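You operate a simulated robot arm through the tools that you are given. There is no shell and no other tool. Be economical: measure what you need, move in short steps, check, and stop when the job is done.

Carry out the task below with a simulated robot arm. There is one attempt and no reset: what you move stays moved.

TASK
Wipe the drawer unit clean, then set the sandbag beside it on top.
Fine: use the wiping pad from the teal drawer, put it back in and shut the drawer. Where these are worked on the way, their far stop is far enough and under half their travel is too little: teal drawer. What is to be rubbed or washed off counts as gone when no trace of it is left.

Only the result counts: the job must be done as asked and must still hold three seconds after the hand-in. Knocking over, shifting, dropping, spilling or breaking anything else fails it.

THE ROBOT
A 6-joint arm with a two-finger parallel gripper, fixed in place. Base frame: the origin is at the foot of the arm, x ahead of it, y to its left, z up; the work surface is at about z = 740. Lengths are in mm, angles in degrees, forces in N, time in s.
With the tool pointing down near the work surface it reaches from about 200 to 640 mm from the base axis. Its first joint turns from -66.0 to 66.0 degrees. Payload 2.7 kg.
Tool frame: the origin (TCP) lies between the finger pads and is the grasp point; the fingertips stand 23 mm ahead of it; z points along the fingers, y is the line along which they close. The gripper opens to 94 mm. The fingers are 38 mm wide and 10 mm thick; the gripper's body (54 by 96 mm) begins 39 mm behind the TCP.
Orientation is told as [roll, pitch, yaw] about the base's x, y, z axes, in that order, counted from this pose: with the fingers straight down and closing along the base's y, the tool's x points along the base's -x, its y along +y and its z along -z.

THE INTERFACE
- The arm moves only by the tool arm_command. Its argument "deltas" is text: rows parted by semicolons, each of 7 numbers parted by spaces: the shift along the base's x, y, z in units of 150 mm (1.0 is 150 mm), then the turn, a rotation vector about the base's x, y, z in units of 120 degrees (1.0 is 120 degrees), then the finger opening in mm, from 0 to 94. In form: x y z ax ay az grip; .... A call has 1 to 20 rows; each row is the pose to reach, as a shift and turn from the pose commanded when the call began. A call with a number of a shift or a turn outside -1 to 1 is refused whole. A row lasts 0.2 s, in which the tool goes at most 50 mm and 8.6 degrees; a call with a longer step from one row to the next is refused whole, and so is a gripper value outside its range. A pose out of reach is approached as far as the arm can. The call stops where the force on the tool passes 40 N (or 10 N more than at its start, if that is more) or the arm is blocked; 0.2 s more then pass. The fingers move at their own pace (about 45 mm/s each) and stop on an object; they squeeze with about 37 N. The grip force told is the motor's: it shows also when the fingers shut on nothing. Time passes only in rows, and 0.2 s behind the last, so rows that repeat a pose let the fingers close. It gives the time, the measured TCP pose, the force on the tool (base axes), the opening and the grip force at its end, in the units of the frame above (readings bear some noise), with the torque about the TCP (base axes, N m) and any sound that the robot's microphone picked up, and new pictures: "pictures" is both (left out), scene, wrist or none.
- Cameras (640 x 400 px; columns grow to the right, rows downward): "scene" is fixed at [64, -415.2, 1424.9]; the picture's right is [0.84, -0.54, 0.00], its down [-0.29, -0.45, -0.85] and it looks along [0.46, 0.71, -0.53] (base axes); focal length 313 px, centre (320, 200). "wrist" rides on the gripper at [86, 16, -75] in the tool frame; the picture's right is [-0.18, 0.98, 0.00], its down [-0.58, -0.11, -0.81] and it looks along [-0.79, -0.15, 0.59] (tool axes); focal length 243 px, centre (320, 200). There is no depth. A picture from a camera that has moved, and an enlarged one, comes with that camera's place and axes in the base frame and with its lens. The place of the scene camera against the robot may be out by one fixed shift of up to 25 mm in any direction.
- enlarge(camera, box): a new picture of the part [left, top, right, bottom] of that camera's present view, enlarged. It takes no simulated time.
- finish_job(): hands the job in; it is judged then, once.

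Work in short steps. Places have to be worked out from the pictures, the camera data and where the tool is seen: move nearer, look again, correct. Check each grasp and each placing, and mend what went wrong. You have 120 turns and 200 pictures in all, those below and enlarged ones among them. Open the gripper and draw the arm clear of the work before you hand the job in, unless the task says otherwise; then end with one line.

The tools are called after "Request:" as name(argument=value, ...) on one line, values as JSON. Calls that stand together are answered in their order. arm_command: Moves the arm, as the interface text tells. Its arguments: {"type":"object","properties":{"deltas":{"type":"string"},"pictures":{"type":"string","enum":["both","scene","wrist","none"]}},"required":["deltas"]} The other tools are called the same way: enlarge (camera, box) takes an enlarged picture of a part of a camera's view; finish_job () hands the job in.

At the start:

```text
t: 0.0
position: [294.5, 283.4, 1061.8]
tool_rot: [0.0, 0.0, 0.0]
wrist_force: [-0.6, -0.2, -0.7]
moment: [-0.04, 0.03, 0.02]
grip_width: 94.1
grasp_force: 0.1
```

scene: 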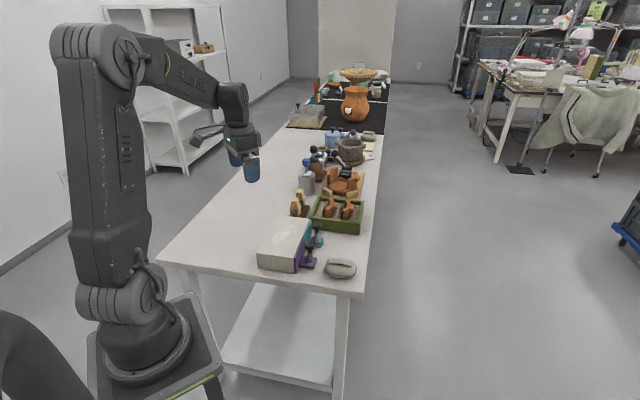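
wrist: 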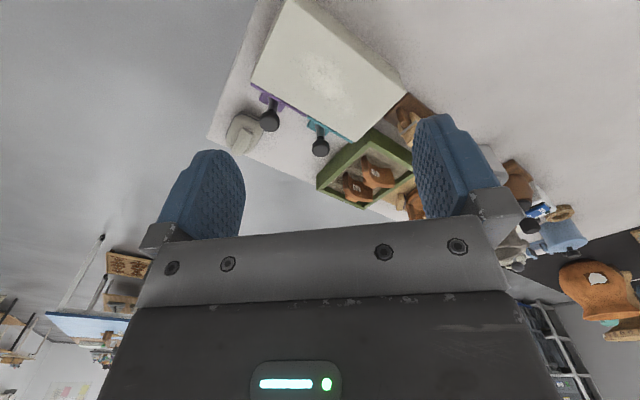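

The drawer unit with teal and purple drawers sits near the front, and the sandbag is to its right. I'll enlarge both views.

Request:
enlarge(camera="scene", box=[230, 180, 390, 290])

Request:
enlarge(camera="wrist", box=[200, 0, 440, 210])

```text
3.64 times, centred on (310, 235) of scene
camera zoom: at [64.0, -415.2, 1424.9], right [0.84, -0.54, 0.0], down [-0.29, -0.45, -0.85], along [0.46, 0.71, -0.53], focal length 1139 px, centre (356, 73)
```

zoom: 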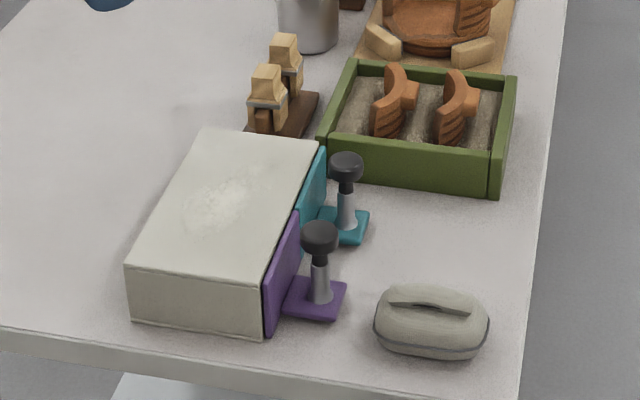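

```text
1.90 times, centred on (320, 105) of wrist
camera zoom: at [210.8, 300.5, 1137.9], right [0.18, 0.98, 0.0], down [0.58, -0.11, 0.81], along [0.79, -0.15, -0.59], focal length 462 px, centre (320, 381)
```

zoom: 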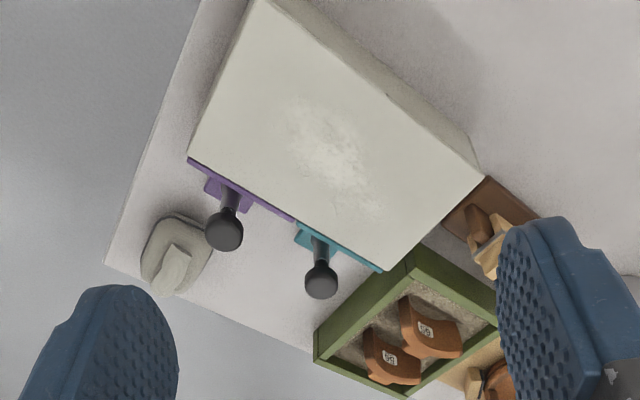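

The unit appears turned about 45°, front facing (+x,−y), teal knob near (510,245), top near z≈810. I'll move nearer with yaw −45 for a better measurement.

Request:
arm_command(deltas="0.15 -0.03 -0.1 0 0 -0.0625 94; 0.3 -0.06 -0.2 0 0 -0.125 94; 0.45 -0.1 -0.3 0 0 -0.1875 94; 0.6 -0.13 -0.4 0 0 -0.25 94; 0.7 -0.16 -0.5 0 0 -0.3125 94; 0.8 -0.2 -0.6 0 0 -0.375 60; 0.8 -0.2 -0.6 0 0 -0.375 60")

```text
t: 1.6
position: [415.9, 253.6, 972.5]
tool_rot: [0.0, 0.0, -45.1]
wrist_force: [0.4, 0.5, 0.0]
moment: [0.01, 0.0, 0.02]
grip_width: 60.0
grasp_force: 0.1
camera wrist: at [368.1, 326.0, 1048.1], right [0.83, 0.56, 0.0], down [0.33, -0.49, 0.81], along [0.45, -0.67, -0.59], focal length 243 px, centre (320, 200)
```

scene: 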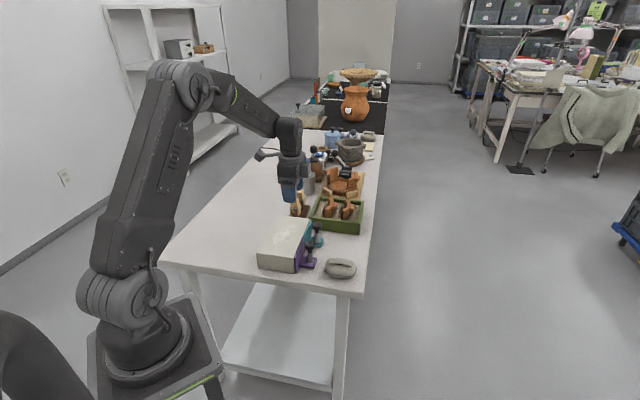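
wrist: 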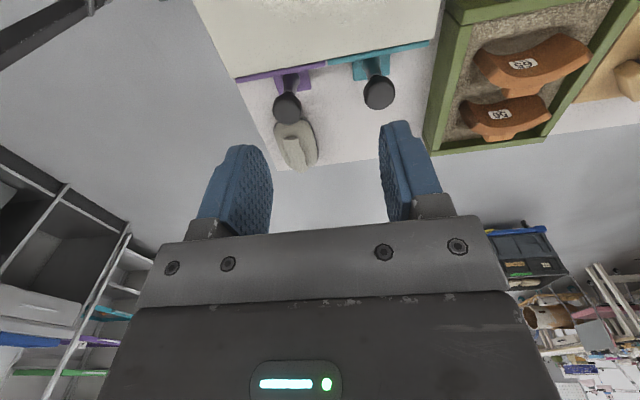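

Triangulating gives the teal knob top at about (493,248,819) and the unit top at z≈800. I'll move above the knob and check.

Request:
arm_command(deltas="0.25 -0.02 -0.15 0 0 0.001 60; 0.4 -0.03 -0.35 0 0 0.001 60; 0.523 -0.036 -0.55 0 0 0.001 60; 0.523 -0.036 -0.7 0 0 0.001 60; 0.523 -0.036 -0.7 0 0 0.001 60")

Request:
enlarge(camera="scene", box=[230, 180, 390, 290])

```text
t: 2.8
position: [494.7, 248.5, 867.0]
tool_rot: [-0.1, 0.0, -44.9]
wrist_force: [-0.3, -0.4, 0.1]
moment: [0.0, 0.0, 0.0]
grip_width: 59.9
grasp_force: 0.1
camera wrist: at [446.3, 320.9, 943.3], right [0.82, 0.57, 0.0], down [0.34, -0.49, 0.81], along [0.46, -0.66, -0.59], focal length 243 px, centre (320, 200)
```

scene: 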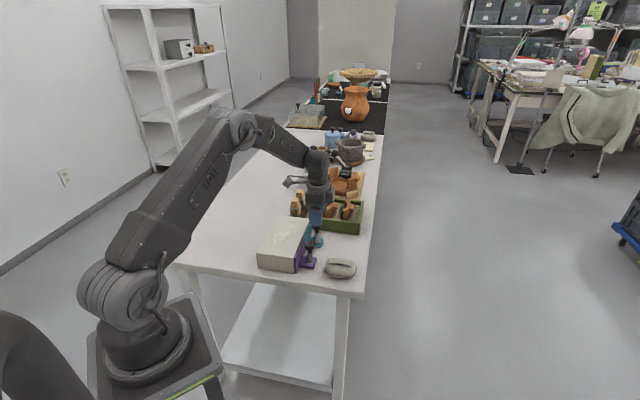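
wrist: 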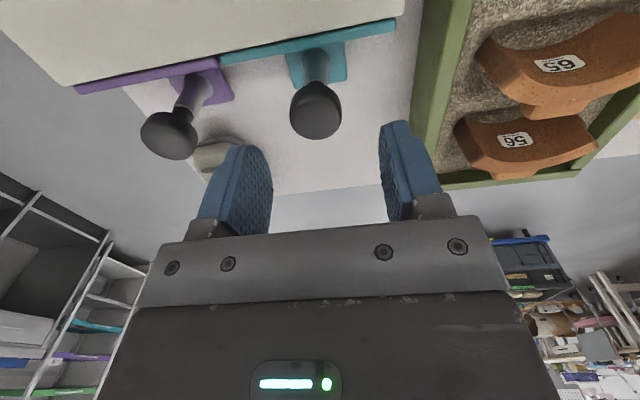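

```text
3.64 times, centred on (310, 235) of scene
camera zoom: at [64.0, -415.2, 1424.9], right [0.84, -0.54, 0.0], down [-0.29, -0.45, -0.85], along [0.46, 0.71, -0.53], focal length 1139 px, centre (356, 73)
```

zoom: 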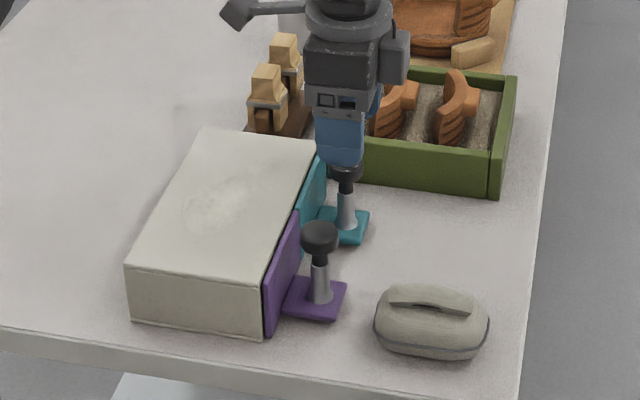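

The knob sits centred between the fingers. I'll descend and grip it.

Request:
arm_command(deltas="0 0 -0.2 0 0 0 60; 0 0 -0.42 0 0 0 60; 0 0 -0.42 0 0 0 5; 0 0 -0.42 0 0 0 5; 0 0 -0.42 0 0 0 5; 0 0 -0.42 0 0 0 5")

```text
t: 4.2
position: [492.1, 247.1, 804.0]
tool_rot: [-0.2, 0.2, -44.9]
wrist_force: [-14.0, -13.7, 4.1]
moment: [0.14, 0.04, 0.08]
grip_width: 30.3
grasp_force: 45.4
camera wrist: at [445.0, 319.9, 879.7], right [0.82, 0.57, 0.0], down [0.34, -0.49, 0.81], along [0.45, -0.67, -0.59], focal length 243 px, centre (320, 200)
```

scene: 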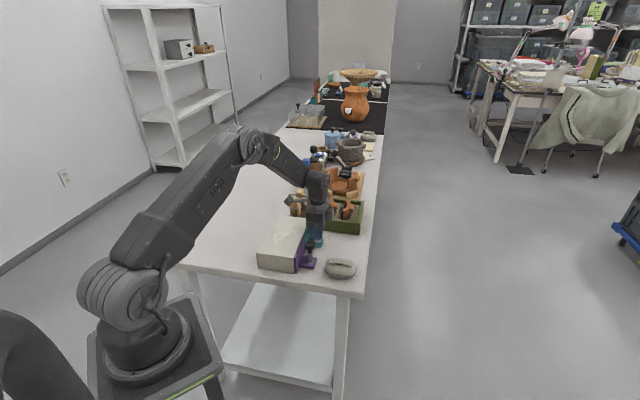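
wrist: 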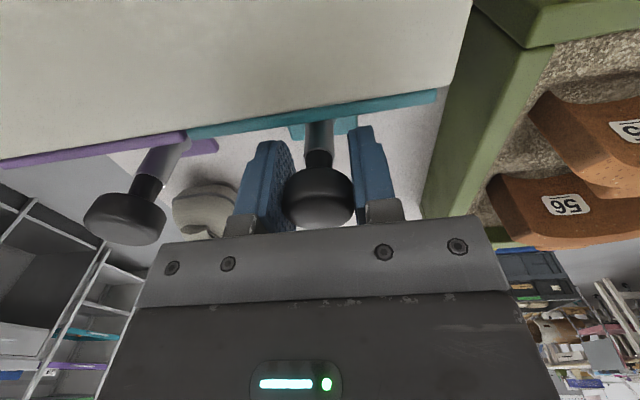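

Gripped at 30 mm with a slight side load. I'll pull along (+x,−y) in small steps.

Request:
arm_command(deltas="-0.01 -0.01 0 0 0 0 5; 0.04 -0.06 0 0 0 0 5; 0.09 -0.11 0 0 0 0 5; 0.14 -0.16 0 0 0 0 5; 0.19 -0.21 0 0 0 0 5; 0.24 -0.26 0 0 0 0 5; 0.29 -0.31 0 0 0 0 5; 0.34 -0.36 0 0 0 0 5; 0.39 -0.41 0 0 0 0 5")

```text
t: 6.2
position: [552.6, 187.3, 803.9]
tool_rot: [0.1, 0.1, -44.9]
wrist_force: [-1.2, -0.3, -8.4]
moment: [0.07, 0.01, 0.01]
grip_width: 30.5
grasp_force: 45.1
camera wrist: at [504.3, 259.9, 879.7], right [0.82, 0.57, 0.0], down [0.33, -0.49, 0.81], along [0.46, -0.66, -0.59], focal length 243 px, centre (320, 200)
```

scene: 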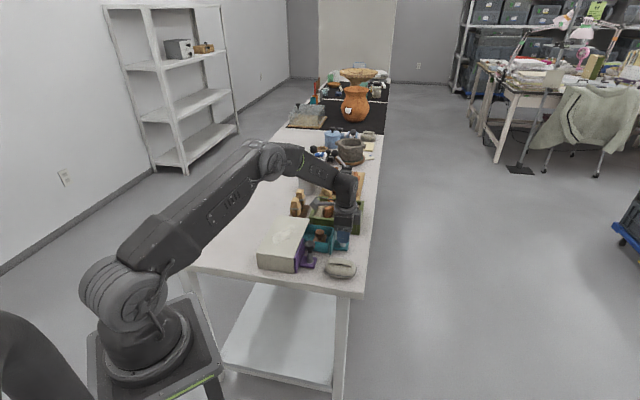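
wrist: 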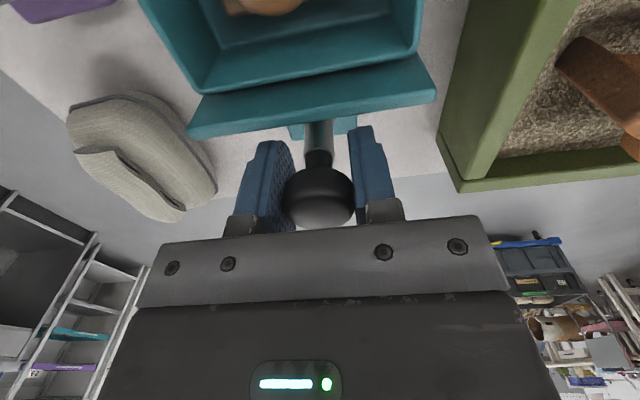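

The drawer is out about 85 mm. I'll pull on gently until it meets its stop.

Request:
arm_command(deltas="0.035 -0.035 0 0 0 0 5; 0.07 -0.07 0 0 0 0 5; 0.105 -0.105 0 0 0 0 5")

Request:
enlarge(camera="scene", box=[230, 180, 390, 290])

```text
t: 7.0
position: [569.4, 171.8, 804.8]
tool_rot: [0.1, -0.1, -44.9]
wrist_force: [-12.6, 6.2, -5.5]
moment: [-0.33, -0.35, 0.05]
grip_width: 29.4
grasp_force: 41.8
camera wrist: at [520.8, 243.4, 879.1], right [0.82, 0.57, 0.0], down [0.33, -0.49, 0.81], along [0.46, -0.66, -0.59], focal length 243 px, centre (320, 200)
```

scene: 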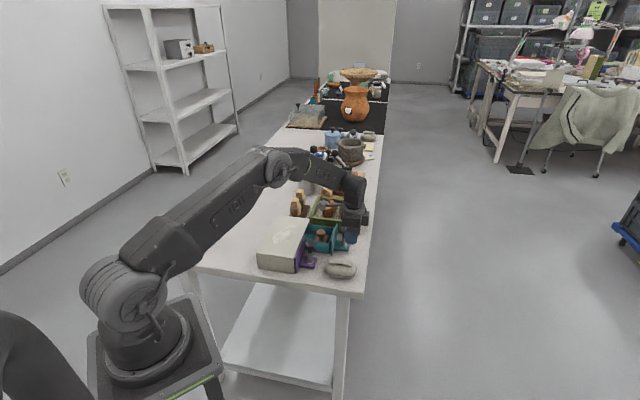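
wrist: 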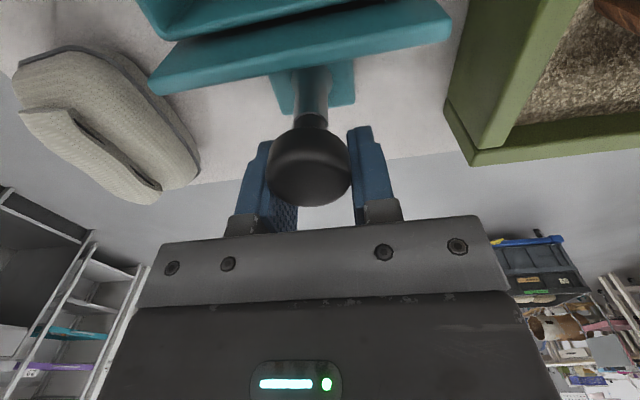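

```text
3.64 times, centred on (310, 235) of scene
camera zoom: at [63.8, -415.1, 1424.9], right [0.84, -0.54, 0.0], down [-0.29, -0.45, -0.85], along [0.46, 0.71, -0.53], focal length 1139 px, centre (356, 73)
```

zoom: 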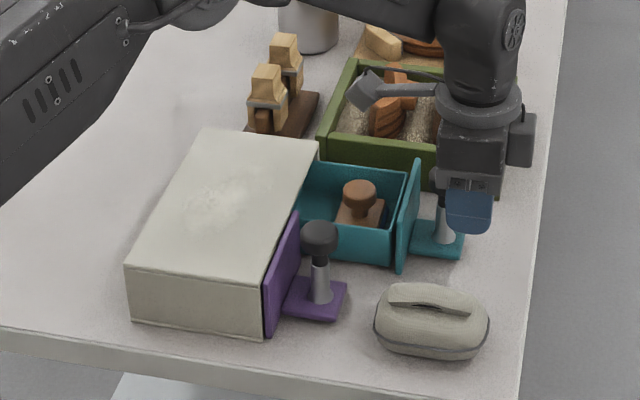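

The knob slipped slightly as the drawer hit its far stop; the pad with its knob is visible in the drawer. I'll release, rise and move back to look at it.

Request:
arm_command(deltas="0 0 0 0 0 0 60; 0 0 0 0 0 0 60; 0 0 0.2 0 0 0 60; 0 0 0.5 0 0 0 60; -0.2 0.2 0.7 0 0 0 60; -0.4 0.4 0.8 0 0 0 60; -0.5 0.5 0.8 0 0 0 60; -0.5 0.5 0.8 0 0 0 60")

Request:
enlarge(camera="scene", box=[230, 180, 390, 290])

```text
refused: row 5 steps farther than a row can; nothing moved
```

```text
3.64 times, centred on (310, 235) of scene
camera zoom: at [63.8, -415.1, 1424.9], right [0.84, -0.54, 0.0], down [-0.29, -0.45, -0.85], along [0.46, 0.71, -0.53], focal length 1139 px, centre (356, 73)
```

zoom: 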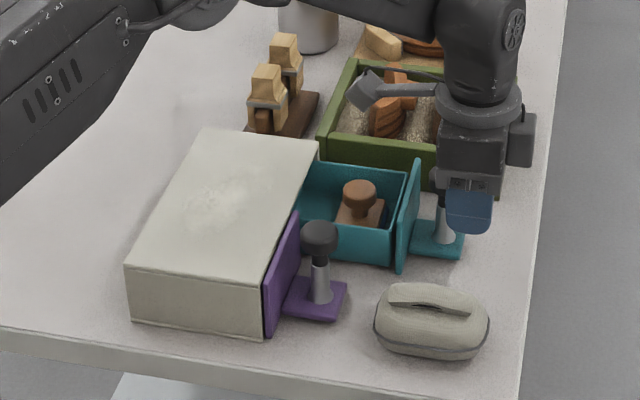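

A step was too long, so I'm sending the same move in smaller steps.

Request:
arm_command(deltas="0 0 0 0 0 0 60; 0 0 0 0 0 0 60; 0 0 0.2 0 0 0 60; 0 0 0.5 0 0 0 60; -0.15 0.15 0.7 0 0 0 60; -0.3 0.3 0.8 0 0 0 60; -0.45 0.45 0.8 0 0 0 60; -0.5 0.5 0.8 0 0 0 60; -0.5 0.5 0.8 0 0 0 60")

```text
t: 9.0
position: [492.4, 245.1, 923.7]
tool_rot: [-0.1, 0.0, -44.9]
wrist_force: [-0.2, -1.3, 0.7]
moment: [0.01, -0.01, -0.02]
grip_width: 59.9
grasp_force: 0.0
camera wrist: at [444.0, 318.8, 999.5], right [0.82, 0.57, 0.0], down [0.34, -0.49, 0.81], along [0.46, -0.66, -0.59], focal length 243 px, centre (320, 200)
```

scene: 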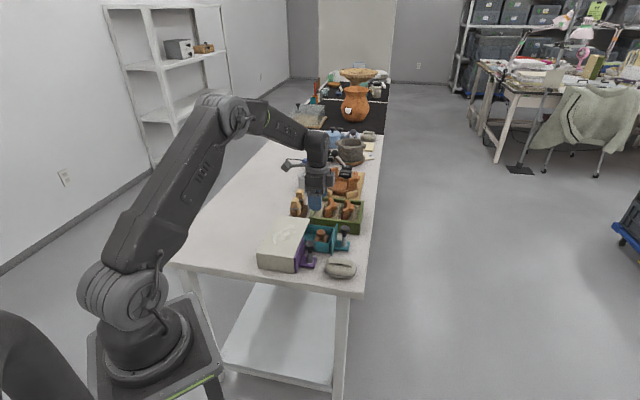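
wrist: 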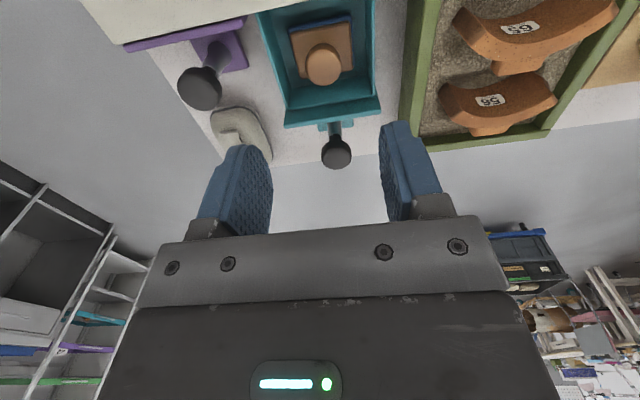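

The pad's round knob is near (503,239), top around z≈780. I'll move over it at z≈860 with fingers at 50 mm.

Request:
arm_command(deltas="0.04 -0.02 -0.15 0 0 0 50; 0.073 -0.04 -0.3 0 0 0 50; 0.073 -0.04 -0.43 0 0 0 50; 0.073 -0.04 -0.43 0 0 0 50")

Request:
enlarge(camera="scene", box=[260, 200, 360, 280])

```text
t: 10.0
position: [504.8, 239.5, 858.9]
tool_rot: [0.1, -0.1, -44.9]
wrist_force: [-0.4, 0.7, 0.8]
moment: [-0.01, 0.02, 0.0]
grip_width: 50.0
grasp_force: 0.1
camera wrist: at [456.4, 312.4, 934.7], right [0.82, 0.57, 0.0], down [0.34, -0.49, 0.81], along [0.46, -0.66, -0.59], focal length 243 px, centre (320, 200)
```

scene: 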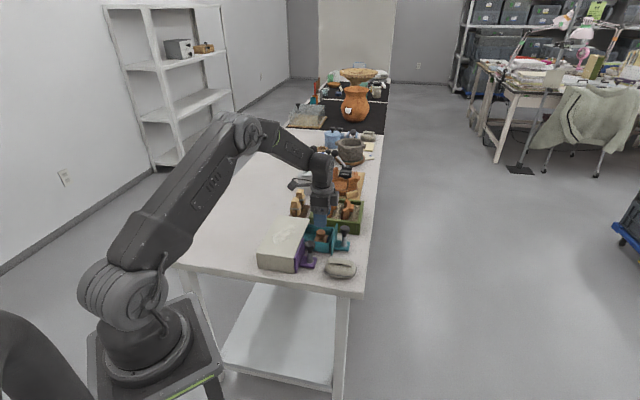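
wrist: 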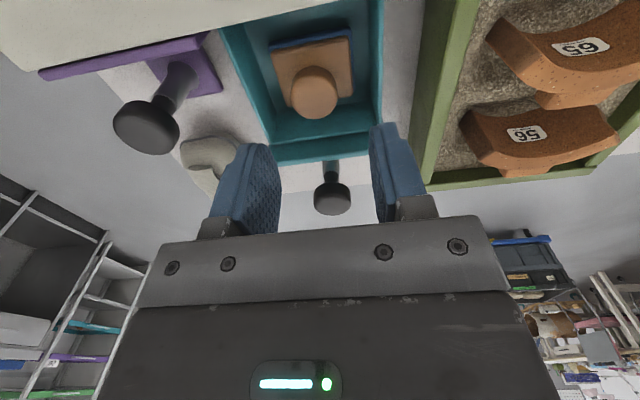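

```text
5.00 times, centred on (310, 240) of scene
camera zoom: at [64.0, -415.2, 1424.9], right [0.84, -0.54, 0.0], down [-0.29, -0.45, -0.85], along [0.46, 0.71, -0.53], focal length 1566 px, centre (370, 0)
```

zoom: 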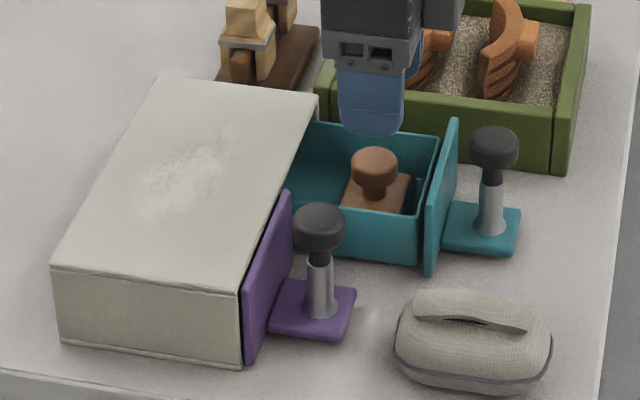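

The knob is about 4 mm left of centre; otherwise as expected. I'll correct for that, descend to z≈780 and close.

Request:
arm_command(deltas="-0.022 -0.015 -0.2 0 0 0 50; -0.022 -0.015 -0.4 0 0 0 50; -0.022 -0.015 -0.5 0 0 0 50; -0.022 -0.015 -0.53 0 0 0 50; -0.022 -0.015 -0.53 0 0 0 50")

Request:
enlarge(camera="scene", box=[260, 200, 360, 280])

```text
t: 10.9
position: [504.0, 239.3, 790.1]
tool_rot: [0.4, -0.2, -44.8]
wrist_force: [-1.2, -0.6, 7.0]
moment: [-0.11, 0.2, 0.06]
grip_width: 50.2
grasp_force: 0.2
stopped in row 4: the force on the tool passed its limit at 48 N (the readings are from after the stop); the commanded pose is now the measured one
camera wrist: at [456.0, 311.9, 865.7], right [0.82, 0.57, 0.01], down [0.33, -0.49, 0.81], along [0.46, -0.66, -0.59], focal length 243 px, centre (320, 200)
```

scene: 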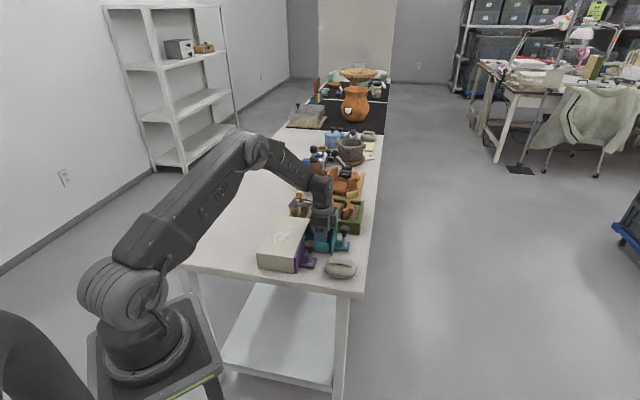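
wrist: 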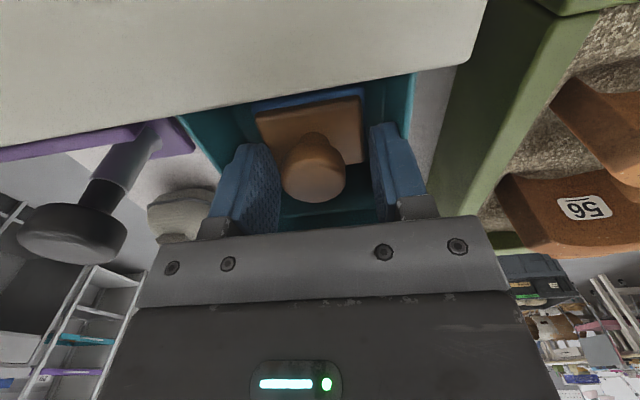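

```text
5.00 times, centred on (310, 240) of scene
camera zoom: at [63.8, -415.3, 1424.8], right [0.84, -0.54, 0.0], down [-0.29, -0.45, -0.85], along [0.46, 0.71, -0.53], focal length 1566 px, centre (370, 0)
```

zoom: 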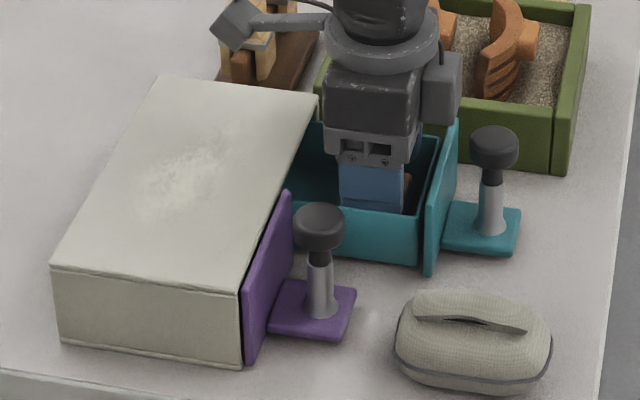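

The fingertips touched the pad's wooden block (top about z≈766), so the knob head sits just above that. I'll rise 2 mm, recentre and close on the knob.

Request:
arm_command(deltas="0 0 0.013 0 0 0 50; -0.016 -0.011 0.013 0 0 0 50; -0.016 -0.011 0.013 0 0 0 5; -0.016 -0.011 0.013 0 0 0 5; -0.016 -0.011 0.013 0 0 0 5; -0.016 -0.011 0.013 0 0 0 5", pictures="wrist")

```text
t: 12.3
position: [502.1, 238.2, 791.2]
tool_rot: [0.4, -0.2, -44.8]
wrist_force: [-0.2, 0.9, -0.7]
moment: [0.06, 0.02, -0.03]
grip_width: 28.5
grasp_force: 36.8
camera wrist: at [453.1, 310.3, 866.4], right [0.82, 0.57, 0.01], down [0.33, -0.49, 0.81], along [0.46, -0.66, -0.59], focal length 243 px, centre (320, 200)
```

wrist: 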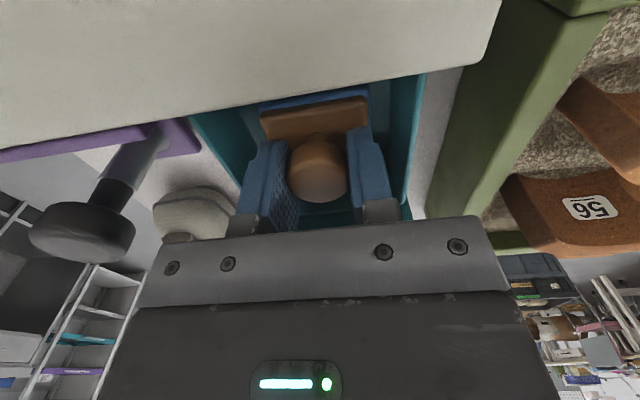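

Gripped at 28.5 mm. I'll lift straight up and check.

Request:
arm_command(deltas="0 0 0.15 0 0 0 5; 0 0 0.3 0 0 0 5; 0 0 0.5 0 0 0 5; 0 0 0.7 0 0 0 5; 0 0 0.7 0 0 0 5")

Request:
enlarge(camera="scene", box=[260, 180, 360, 280])

```text
t: 13.5
position: [501.4, 238.4, 897.8]
tool_rot: [0.4, -0.2, -44.9]
wrist_force: [0.0, -0.7, -0.3]
moment: [0.03, -0.01, 0.02]
grip_width: 28.5
grasp_force: 36.8
camera wrist: at [453.0, 310.0, 971.9], right [0.82, 0.57, 0.01], down [0.33, -0.49, 0.81], along [0.46, -0.66, -0.59], focal length 243 px, centre (320, 200)
```

scene: 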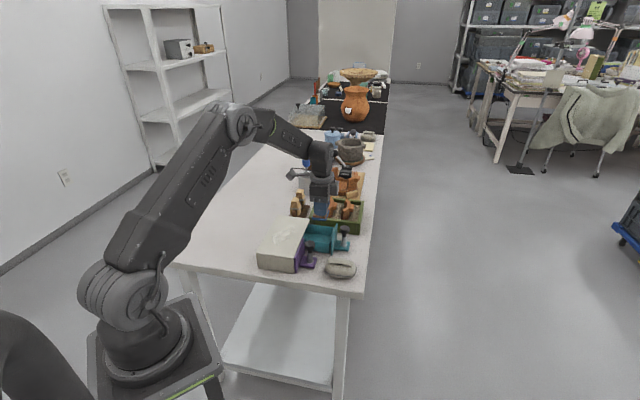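
wrist: 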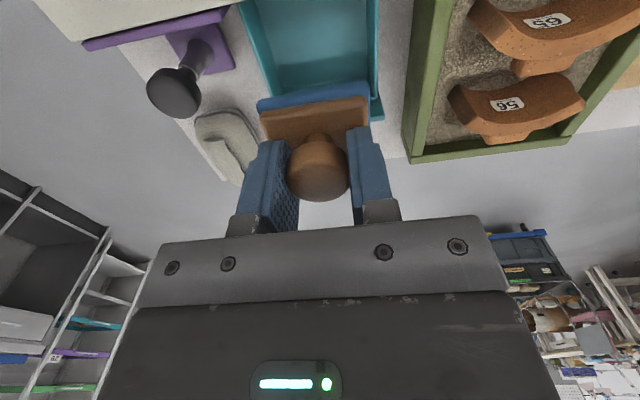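

```text
4.00 times, centred on (310, 230) of scene
camera zoom: at [64.0, -415.2, 1424.9], right [0.84, -0.54, 0.0], down [-0.29, -0.45, -0.85], along [0.46, 0.71, -0.53], focal length 1253 px, centre (360, 80)
```

zoom: 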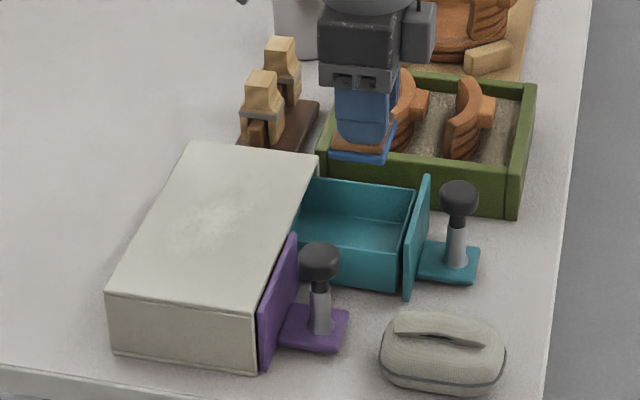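

The pad is held. I'll carry it over the unit's centre at this height.

Request:
arm_command(deltas="-0.2 0.08 0 0 0 0 5; -0.4 0.16 0 0 0 0 5; -0.6 0.23 0 0 0 0 5; -0.71 0.27 0 0 0 0 5; -0.71 0.27 -0.1 0 0 0 5; -0.71 0.27 -0.1 0 0 0 5")

Request:
enlarge(camera="scene", box=[250, 190, 350, 280])

```text
t: 14.9
position: [393.7, 278.6, 880.9]
tool_rot: [0.5, -0.1, -44.7]
wrist_force: [0.0, -0.8, -0.7]
moment: [-0.03, -0.02, 0.02]
grip_width: 28.4
grasp_force: 37.0
camera wrist: at [345.9, 351.0, 956.0], right [0.82, 0.57, 0.01], down [0.33, -0.49, 0.81], along [0.46, -0.66, -0.59], focal length 243 px, centre (320, 200)
```

scene: 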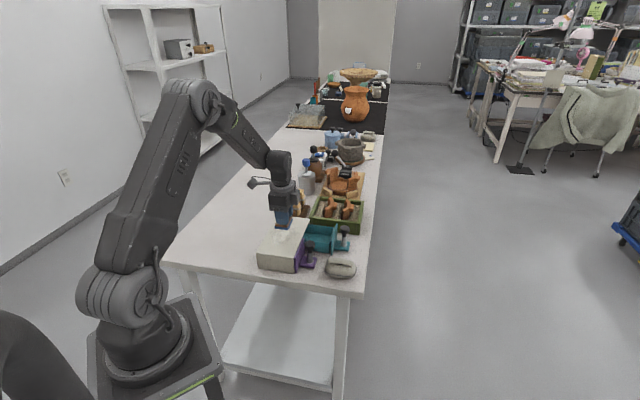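
wrist: 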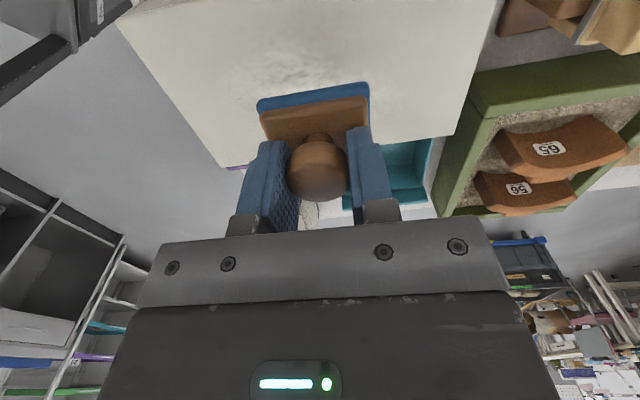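

```text
4.44 times, centred on (300, 235) of scene
camera zoom: at [64.0, -415.2, 1424.9], right [0.84, -0.54, 0.0], down [-0.29, -0.45, -0.85], along [0.46, 0.71, -0.53], focal length 1392 px, centre (409, 44)
```

zoom: 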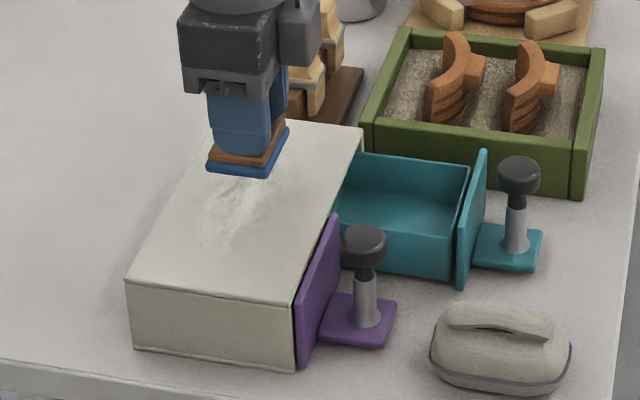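

The dirt is centred near (374,273) on the top. I'll move over it and descend slowly to contact.

Request:
arm_command(deltas="-0.14 -0.04 0 0 0 0 5; -0.14 -0.04 -0.12 0 0 0 5; -0.14 -0.04 -0.2 0 0 0 5; -0.14 -0.04 -0.22 0 0 0 5; -0.14 -0.04 -0.225 0 0 0 5", pictures="wrist")

```text
t: 16.1
position: [373.5, 272.8, 847.8]
tool_rot: [0.5, -0.2, -44.8]
wrist_force: [0.2, -0.9, -0.5]
moment: [0.04, 0.0, 0.01]
grip_width: 28.4
grasp_force: 37.1
camera wrist: at [325.4, 344.8, 922.9], right [0.82, 0.57, 0.01], down [0.33, -0.49, 0.81], along [0.46, -0.66, -0.59], focal length 243 px, centre (320, 200)
```

wrist: 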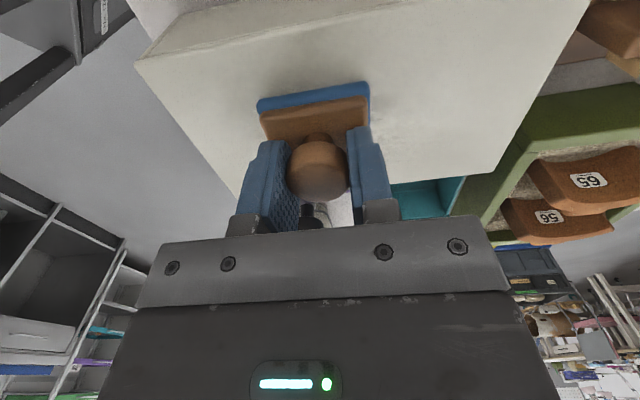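

No contact yet at z≈848, so I keep lowering in small steps.

Request:
arm_command(deltas="0 0 -0.02 0 0 0 5; 0 0 -0.035 0 0 0 5; 0 0 -0.05 0 0 0 5; 0 0 -0.06 0 0 0 5", pictures="none")

```text
t: 17.0
position: [374.2, 272.5, 843.5]
tool_rot: [0.6, -0.3, -44.9]
wrist_force: [-0.1, -0.8, 5.3]
moment: [0.04, 0.03, 0.02]
grip_width: 28.5
grasp_force: 36.8
stopped in row 4: the force on the tool passed its limit at 44 N (the readings are from after the stop); the commanded pose is now the measured one
```

Contact at z≈843.5. With 1 mm more press I'll wipe a first stroke lengthwise.

Request:
arm_command(deltas="0 0 -0.007 0 0 0 5; -0.07 -0.07 -0.007 0 0 0 5; -0.14 -0.14 -0.007 0 0 0 5; -0.2 -0.2 -0.007 0 0 0 5; -0.13 -0.13 -0.007 0 0 0 5; -0.06 -0.06 -0.007 0 0 0 5; 0.01 0.01 -0.007 0 0 0 5; 0.08 0.08 -0.007 0 0 0 5; 0.15 0.15 -0.007 0 0 0 5; 0.22 0.22 -0.007 0 0 0 5; 0.29 0.29 -0.007 0 0 0 5; 0.36 0.36 -0.007 0 0 0 5; 0.4 0.4 -0.007 0 0 0 5")

Request:
enlarge(camera="scene", box=[250, 190, 350, 280])

```text
t: 18.1
position: [347.3, 246.0, 843.2]
tool_rot: [0.2, -0.1, -44.8]
wrist_force: [-0.9, -0.6, 7.2]
moment: [0.07, -0.03, 0.04]
grip_width: 28.5
grasp_force: 37.1
stopped in row 5: the force on the tool passed its limit at 54 N (the readings are from after the stop); the commanded pose is now the measured one
camera wrist: at [300.0, 319.2, 918.6], right [0.82, 0.57, 0.0], down [0.33, -0.49, 0.81], along [0.46, -0.66, -0.59], focal length 243 px, centre (320, 200)
```

scene: 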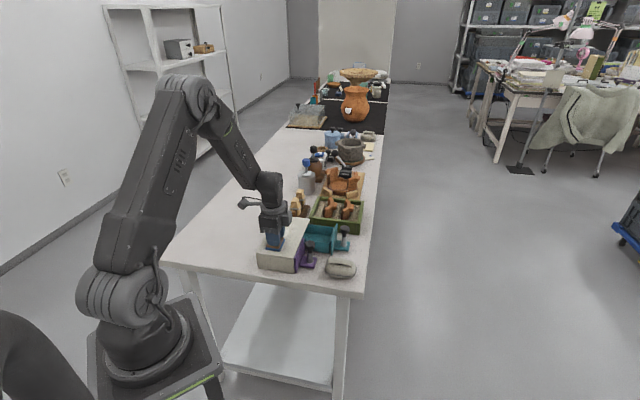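
wrist: 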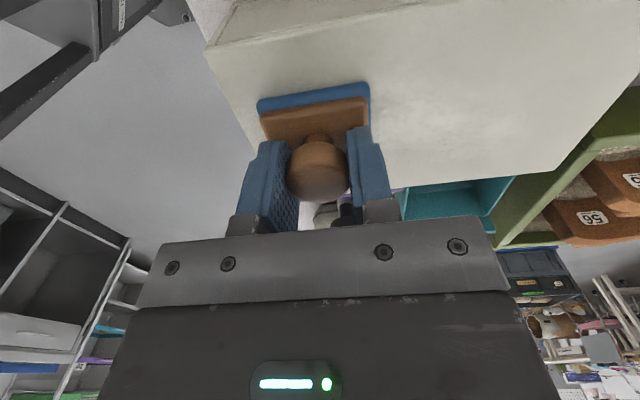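

```text
4.44 times, centred on (300, 235) of scene
camera zoom: at [63.8, -415.3, 1424.8], right [0.84, -0.54, 0.0], down [-0.29, -0.45, -0.85], along [0.46, 0.71, -0.53], focal length 1392 px, centre (409, 44)
```

zoom: 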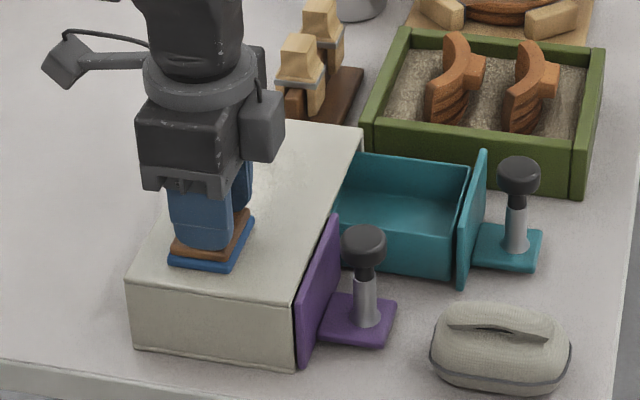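

The force rose on the fast reversal. I'll wipe back slower with no extra press.

Request:
arm_command(deltas="0.04 0.04 0 0 0 0 5; 0.08 0.08 0 0 0 0 5; 0.12 0.12 0 0 0 0 5; 0.16 0.16 0 0 0 0 5; 0.2 0.2 0 0 0 0 5; 0.25 0.25 0 0 0 0 5; 0.3 0.3 0 0 0 0 5; 0.35 0.35 0 0 0 0 5; 0.4 0.4 0 0 0 0 5; 0.45 0.45 0 0 0 0 5; 0.5 0.5 0 0 0 0 5; 0.55 0.55 0 0 0 0 5; 0.58 0.58 0 0 0 0 5")

Request:
enlarge(camera="scene", box=[250, 190, 350, 280])

```text
t: 20.9
position: [435.6, 333.6, 843.0]
tool_rot: [-0.1, -0.1, -44.8]
wrist_force: [-7.1, -7.0, 19.0]
moment: [-0.02, 0.12, 0.05]
grip_width: 28.5
grasp_force: 37.1
camera wrist: at [386.8, 406.3, 918.4], right [0.82, 0.57, 0.0], down [0.33, -0.49, 0.81], along [0.46, -0.66, -0.59], focal length 243 px, centre (320, 200)
```

scene: 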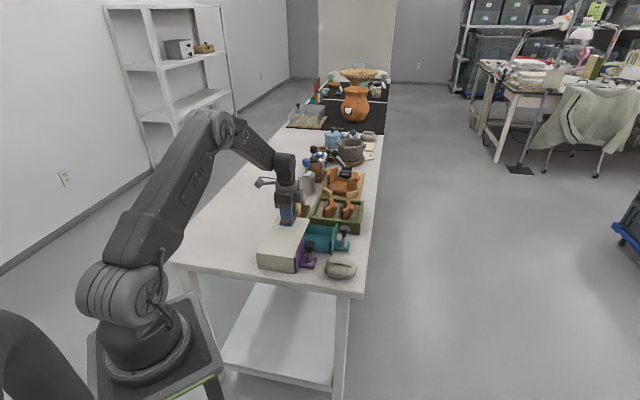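
wrist: 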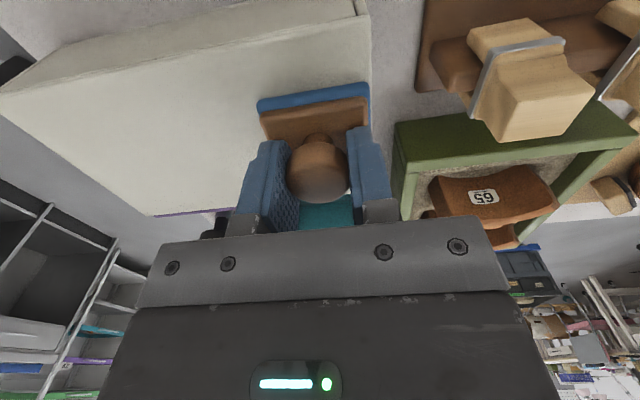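

```text
4.44 times, centred on (300, 235) of scene
camera zoom: at [63.5, -415.6, 1424.8], right [0.84, -0.54, 0.0], down [-0.29, -0.45, -0.85], along [0.46, 0.71, -0.53], focal length 1392 px, centre (409, 44)
```

zoom: 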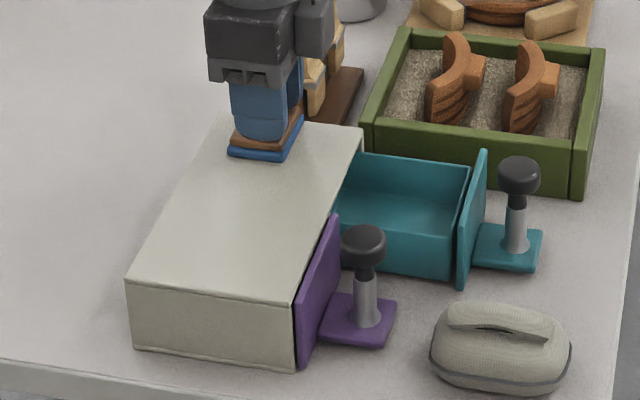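

The top already looks clean. To be safe I'll do a second stroke nearer the front, coming back.

Request:
arm_command(deltas="0.02 -0.04 0.002 0 0 0 5; 0.06 -0.1 0.002 0 0 0 5; 0.08 -0.15 0.002 0 0 0 5; 0.03 -0.2 0.002 0 0 0 5; -0.02 -0.25 0.002 0 0 0 5; -0.07 -0.3 0.002 0 0 0 5; -0.12 -0.35 0.002 0 0 0 5; -0.17 -0.4 0.002 0 0 0 5; -0.22 -0.45 0.002 0 0 0 5; -0.27 -0.5 0.002 0 0 0 5; -0.32 -0.55 0.002 0 0 0 5; -0.37 -0.6 0.002 0 0 0 5; -0.42 -0.65 0.002 0 0 0 5; -0.47 -0.7 0.002 0 0 0 5; -0.5 -0.73 0.002 0 0 0 5")

Request:
enlarge(camera="scene", box=[250, 190, 350, 280])

```text
t: 24.1
position: [360.0, 224.0, 842.0]
tool_rot: [0.1, -0.1, -44.8]
wrist_force: [3.5, 5.2, 12.4]
moment: [0.07, 0.06, -0.08]
grip_width: 28.5
grasp_force: 36.5
camera wrist: at [312.0, 296.7, 918.5], right [0.82, 0.57, 0.0], down [0.33, -0.49, 0.81], along [0.46, -0.66, -0.59], focal length 243 px, centre (320, 200)
```

scene: 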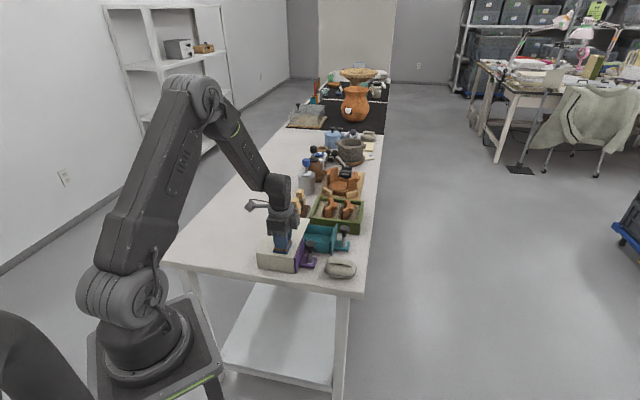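
wrist: 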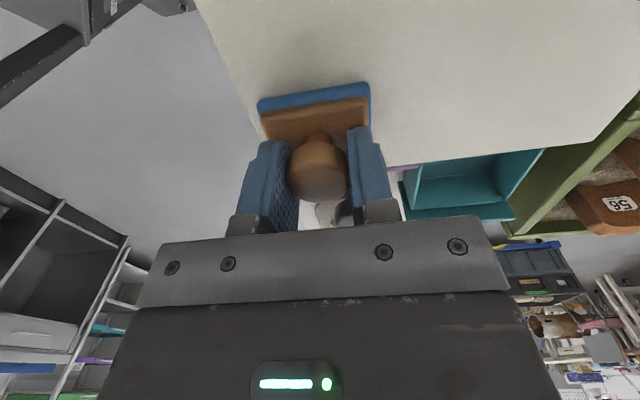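

```text
4.44 times, centred on (300, 235) of scene
camera zoom: at [63.9, -415.2, 1424.9], right [0.84, -0.54, 0.0], down [-0.29, -0.45, -0.85], along [0.46, 0.71, -0.53], focal length 1392 px, centre (409, 44)
```

zoom: 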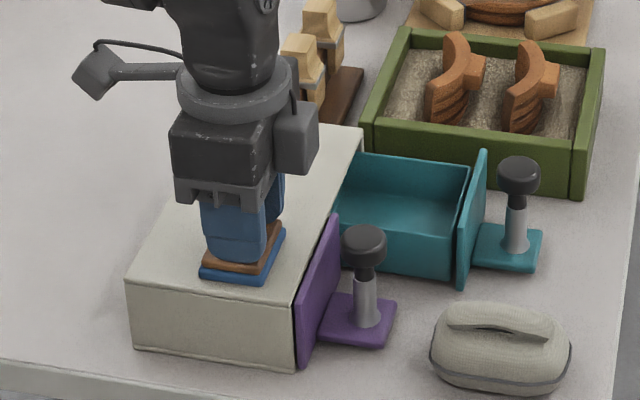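

Now a third stroke along the back side, going the other way.

Request:
arm_command(deltas="-0.03 0.07 0 0 0 0 5; -0.08 0.14 0 0 0 0 5; -0.13 0.2 0 0 0 0 5; -0.18 0.25 0 0 0 0 5; -0.15 0.3 0 0 0 0 5; -0.1 0.35 0 0 0 0 5; -0.05 0.4 0 0 0 0 5; 0 0.45 0 0 0 0 5; 0.05 0.5 0 0 0 0 5; 0.1 0.55 0 0 0 0 5; 0.15 0.6 0 0 0 0 5; 0.2 0.65 0 0 0 0 5; 0.25 0.7 0 0 0 0 5; 0.3 0.75 0 0 0 0 5; 0.35 0.8 0 0 0 0 5; 0.35 0.8 0 0 0 0 5; 0.35 0.8 0.2 0 0 0 5; 0.35 0.8 0.5 0 0 0 5;0.35 0.8 0.5 0 0 0 5")

Request:
enlarge(camera="scene", box=[250, 190, 350, 280])

```text
t: 28.1
position: [412.7, 345.4, 918.7]
tool_rot: [-0.1, -0.1, -44.7]
wrist_force: [-0.5, 0.2, -1.0]
moment: [-0.02, 0.0, 0.01]
grip_width: 28.5
grasp_force: 37.9
camera wrist: at [365.0, 417.3, 993.6], right [0.82, 0.57, 0.0], down [0.33, -0.49, 0.81], along [0.46, -0.67, -0.59], focal length 243 px, centre (320, 200)
```

scene: 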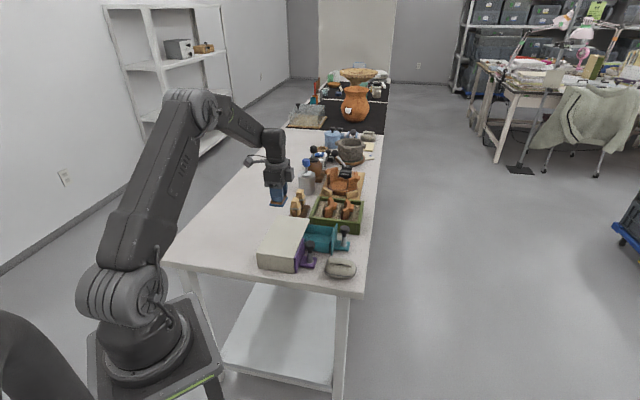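
wrist: 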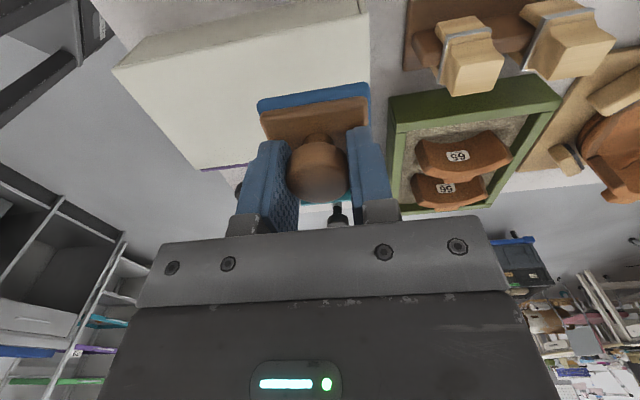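

```text
4.44 times, centred on (300, 235) of scene
camera zoom: at [64.0, -415.2, 1424.9], right [0.84, -0.54, 0.0], down [-0.29, -0.45, -0.85], along [0.46, 0.71, -0.53], focal length 1392 px, centre (409, 44)
```

zoom: 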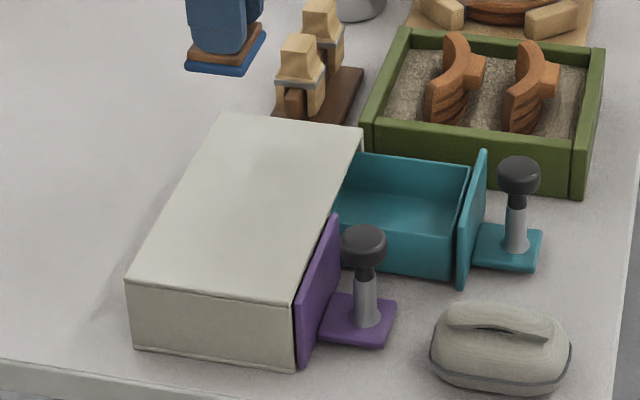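

The top shows no trace of dirt. I'll enlarge the wrist view to confirm and carry the pad back above its place in the drawer.

Request:
enlarge(camera="wrist", box=[100, 0, 400, 180])

Request:
arm_command(deltas="0.15 -0.18 0 0 0 0 5; 0.3 -0.36 0 0 0 0 5; 0.45 -0.54 0 0 0 0 5; 0.595 -0.715 0 0 0 0 5; 0.595 -0.715 -0.2 0 0 0 5; 0.595 -0.715 -0.2 0 0 0 5")

```text
2.13 times, centred on (250, 90) of wrist
camera zoom: at [365.0, 417.3, 993.6], right [0.82, 0.57, 0.0], down [0.33, -0.49, 0.81], along [0.46, -0.67, -0.59], focal length 518 px, centre (469, 435)
```

zoom: 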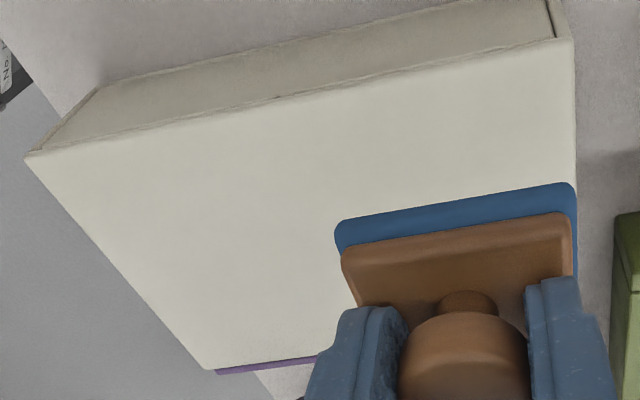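

```text
t: 29.5
position: [501.1, 235.5, 887.6]
tool_rot: [0.0, -0.1, -44.8]
wrist_force: [0.0, 0.5, -1.2]
moment: [0.0, 0.01, 0.02]
grip_width: 28.6
grasp_force: 36.8
camera wrist: at [453.5, 309.0, 962.5], right [0.82, 0.57, 0.0], down [0.33, -0.49, 0.81], along [0.46, -0.66, -0.59], focal length 243 px, centre (320, 200)
```

scene: 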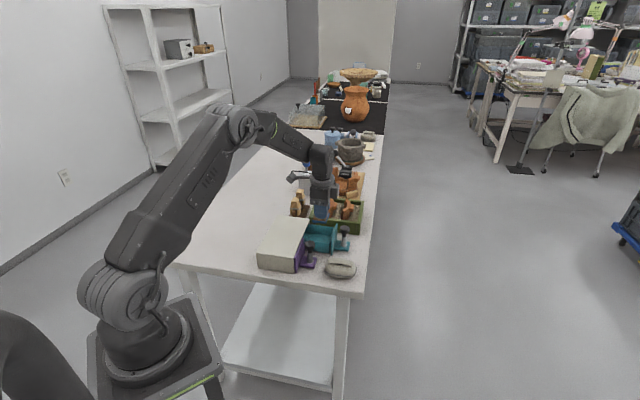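
wrist: 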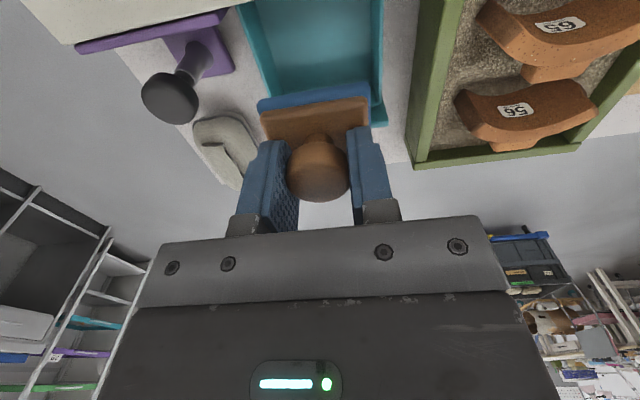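

The top is clean, and the pad is over the drawer. I'll lower it to where it was, slowing at the end.

Request:
arm_command(deltas="0.005 0.015 -0.2 0 0 0 5; 0.005 0.015 -0.4 0 0 0 5; 0.005 0.015 -0.55 0 0 0 5; 0.005 0.015 -0.61 0 0 0 5; 0.005 0.015 -0.63 0 0 0 5; 0.005 0.015 -0.64 0 0 0 5")

Request:
enlarge(camera="scene", box=[260, 200, 360, 280])

```text
t: 30.9
position: [503.2, 238.7, 792.6]
tool_rot: [0.0, -0.1, -44.7]
wrist_force: [0.3, 0.4, -0.6]
moment: [0.01, -0.01, 0.01]
grip_width: 28.7
grasp_force: 36.9
camera wrist: at [454.3, 311.7, 867.3], right [0.82, 0.57, 0.0], down [0.33, -0.49, 0.81], along [0.46, -0.66, -0.59], focal length 243 px, centre (320, 200)
```

scene: 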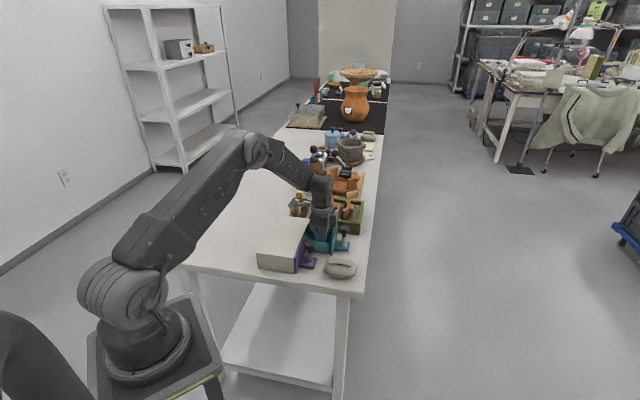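
wrist: 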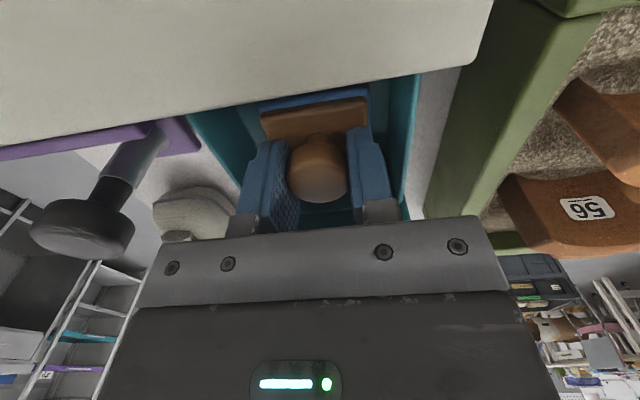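

```text
5.00 times, centred on (310, 240) of scene
camera zoom: at [64.0, -415.2, 1424.9], right [0.84, -0.54, 0.0], down [-0.29, -0.45, -0.85], along [0.46, 0.71, -0.53], focal length 1566 px, centre (370, 0)
```

zoom: 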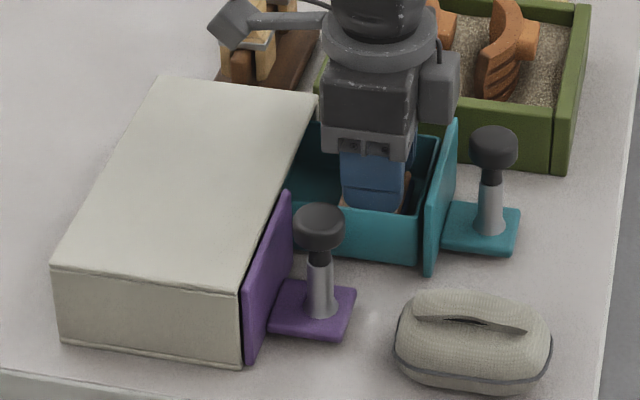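

Almost on the floor, with no contact force yet. I'll lower until touch.

Request:
arm_command(deltas="0 0 -0.01 0 0 0 5; 0 0 -0.02 0 0 0 5; 0 0 -0.025 0 0 0 5", pictures="none")

```text
t: 31.7
position: [502.0, 238.9, 790.6]
tool_rot: [0.1, -0.1, -44.9]
wrist_force: [-6.4, -5.9, 20.0]
moment: [-0.03, 0.41, 0.09]
grip_width: 28.3
grasp_force: 36.6
```

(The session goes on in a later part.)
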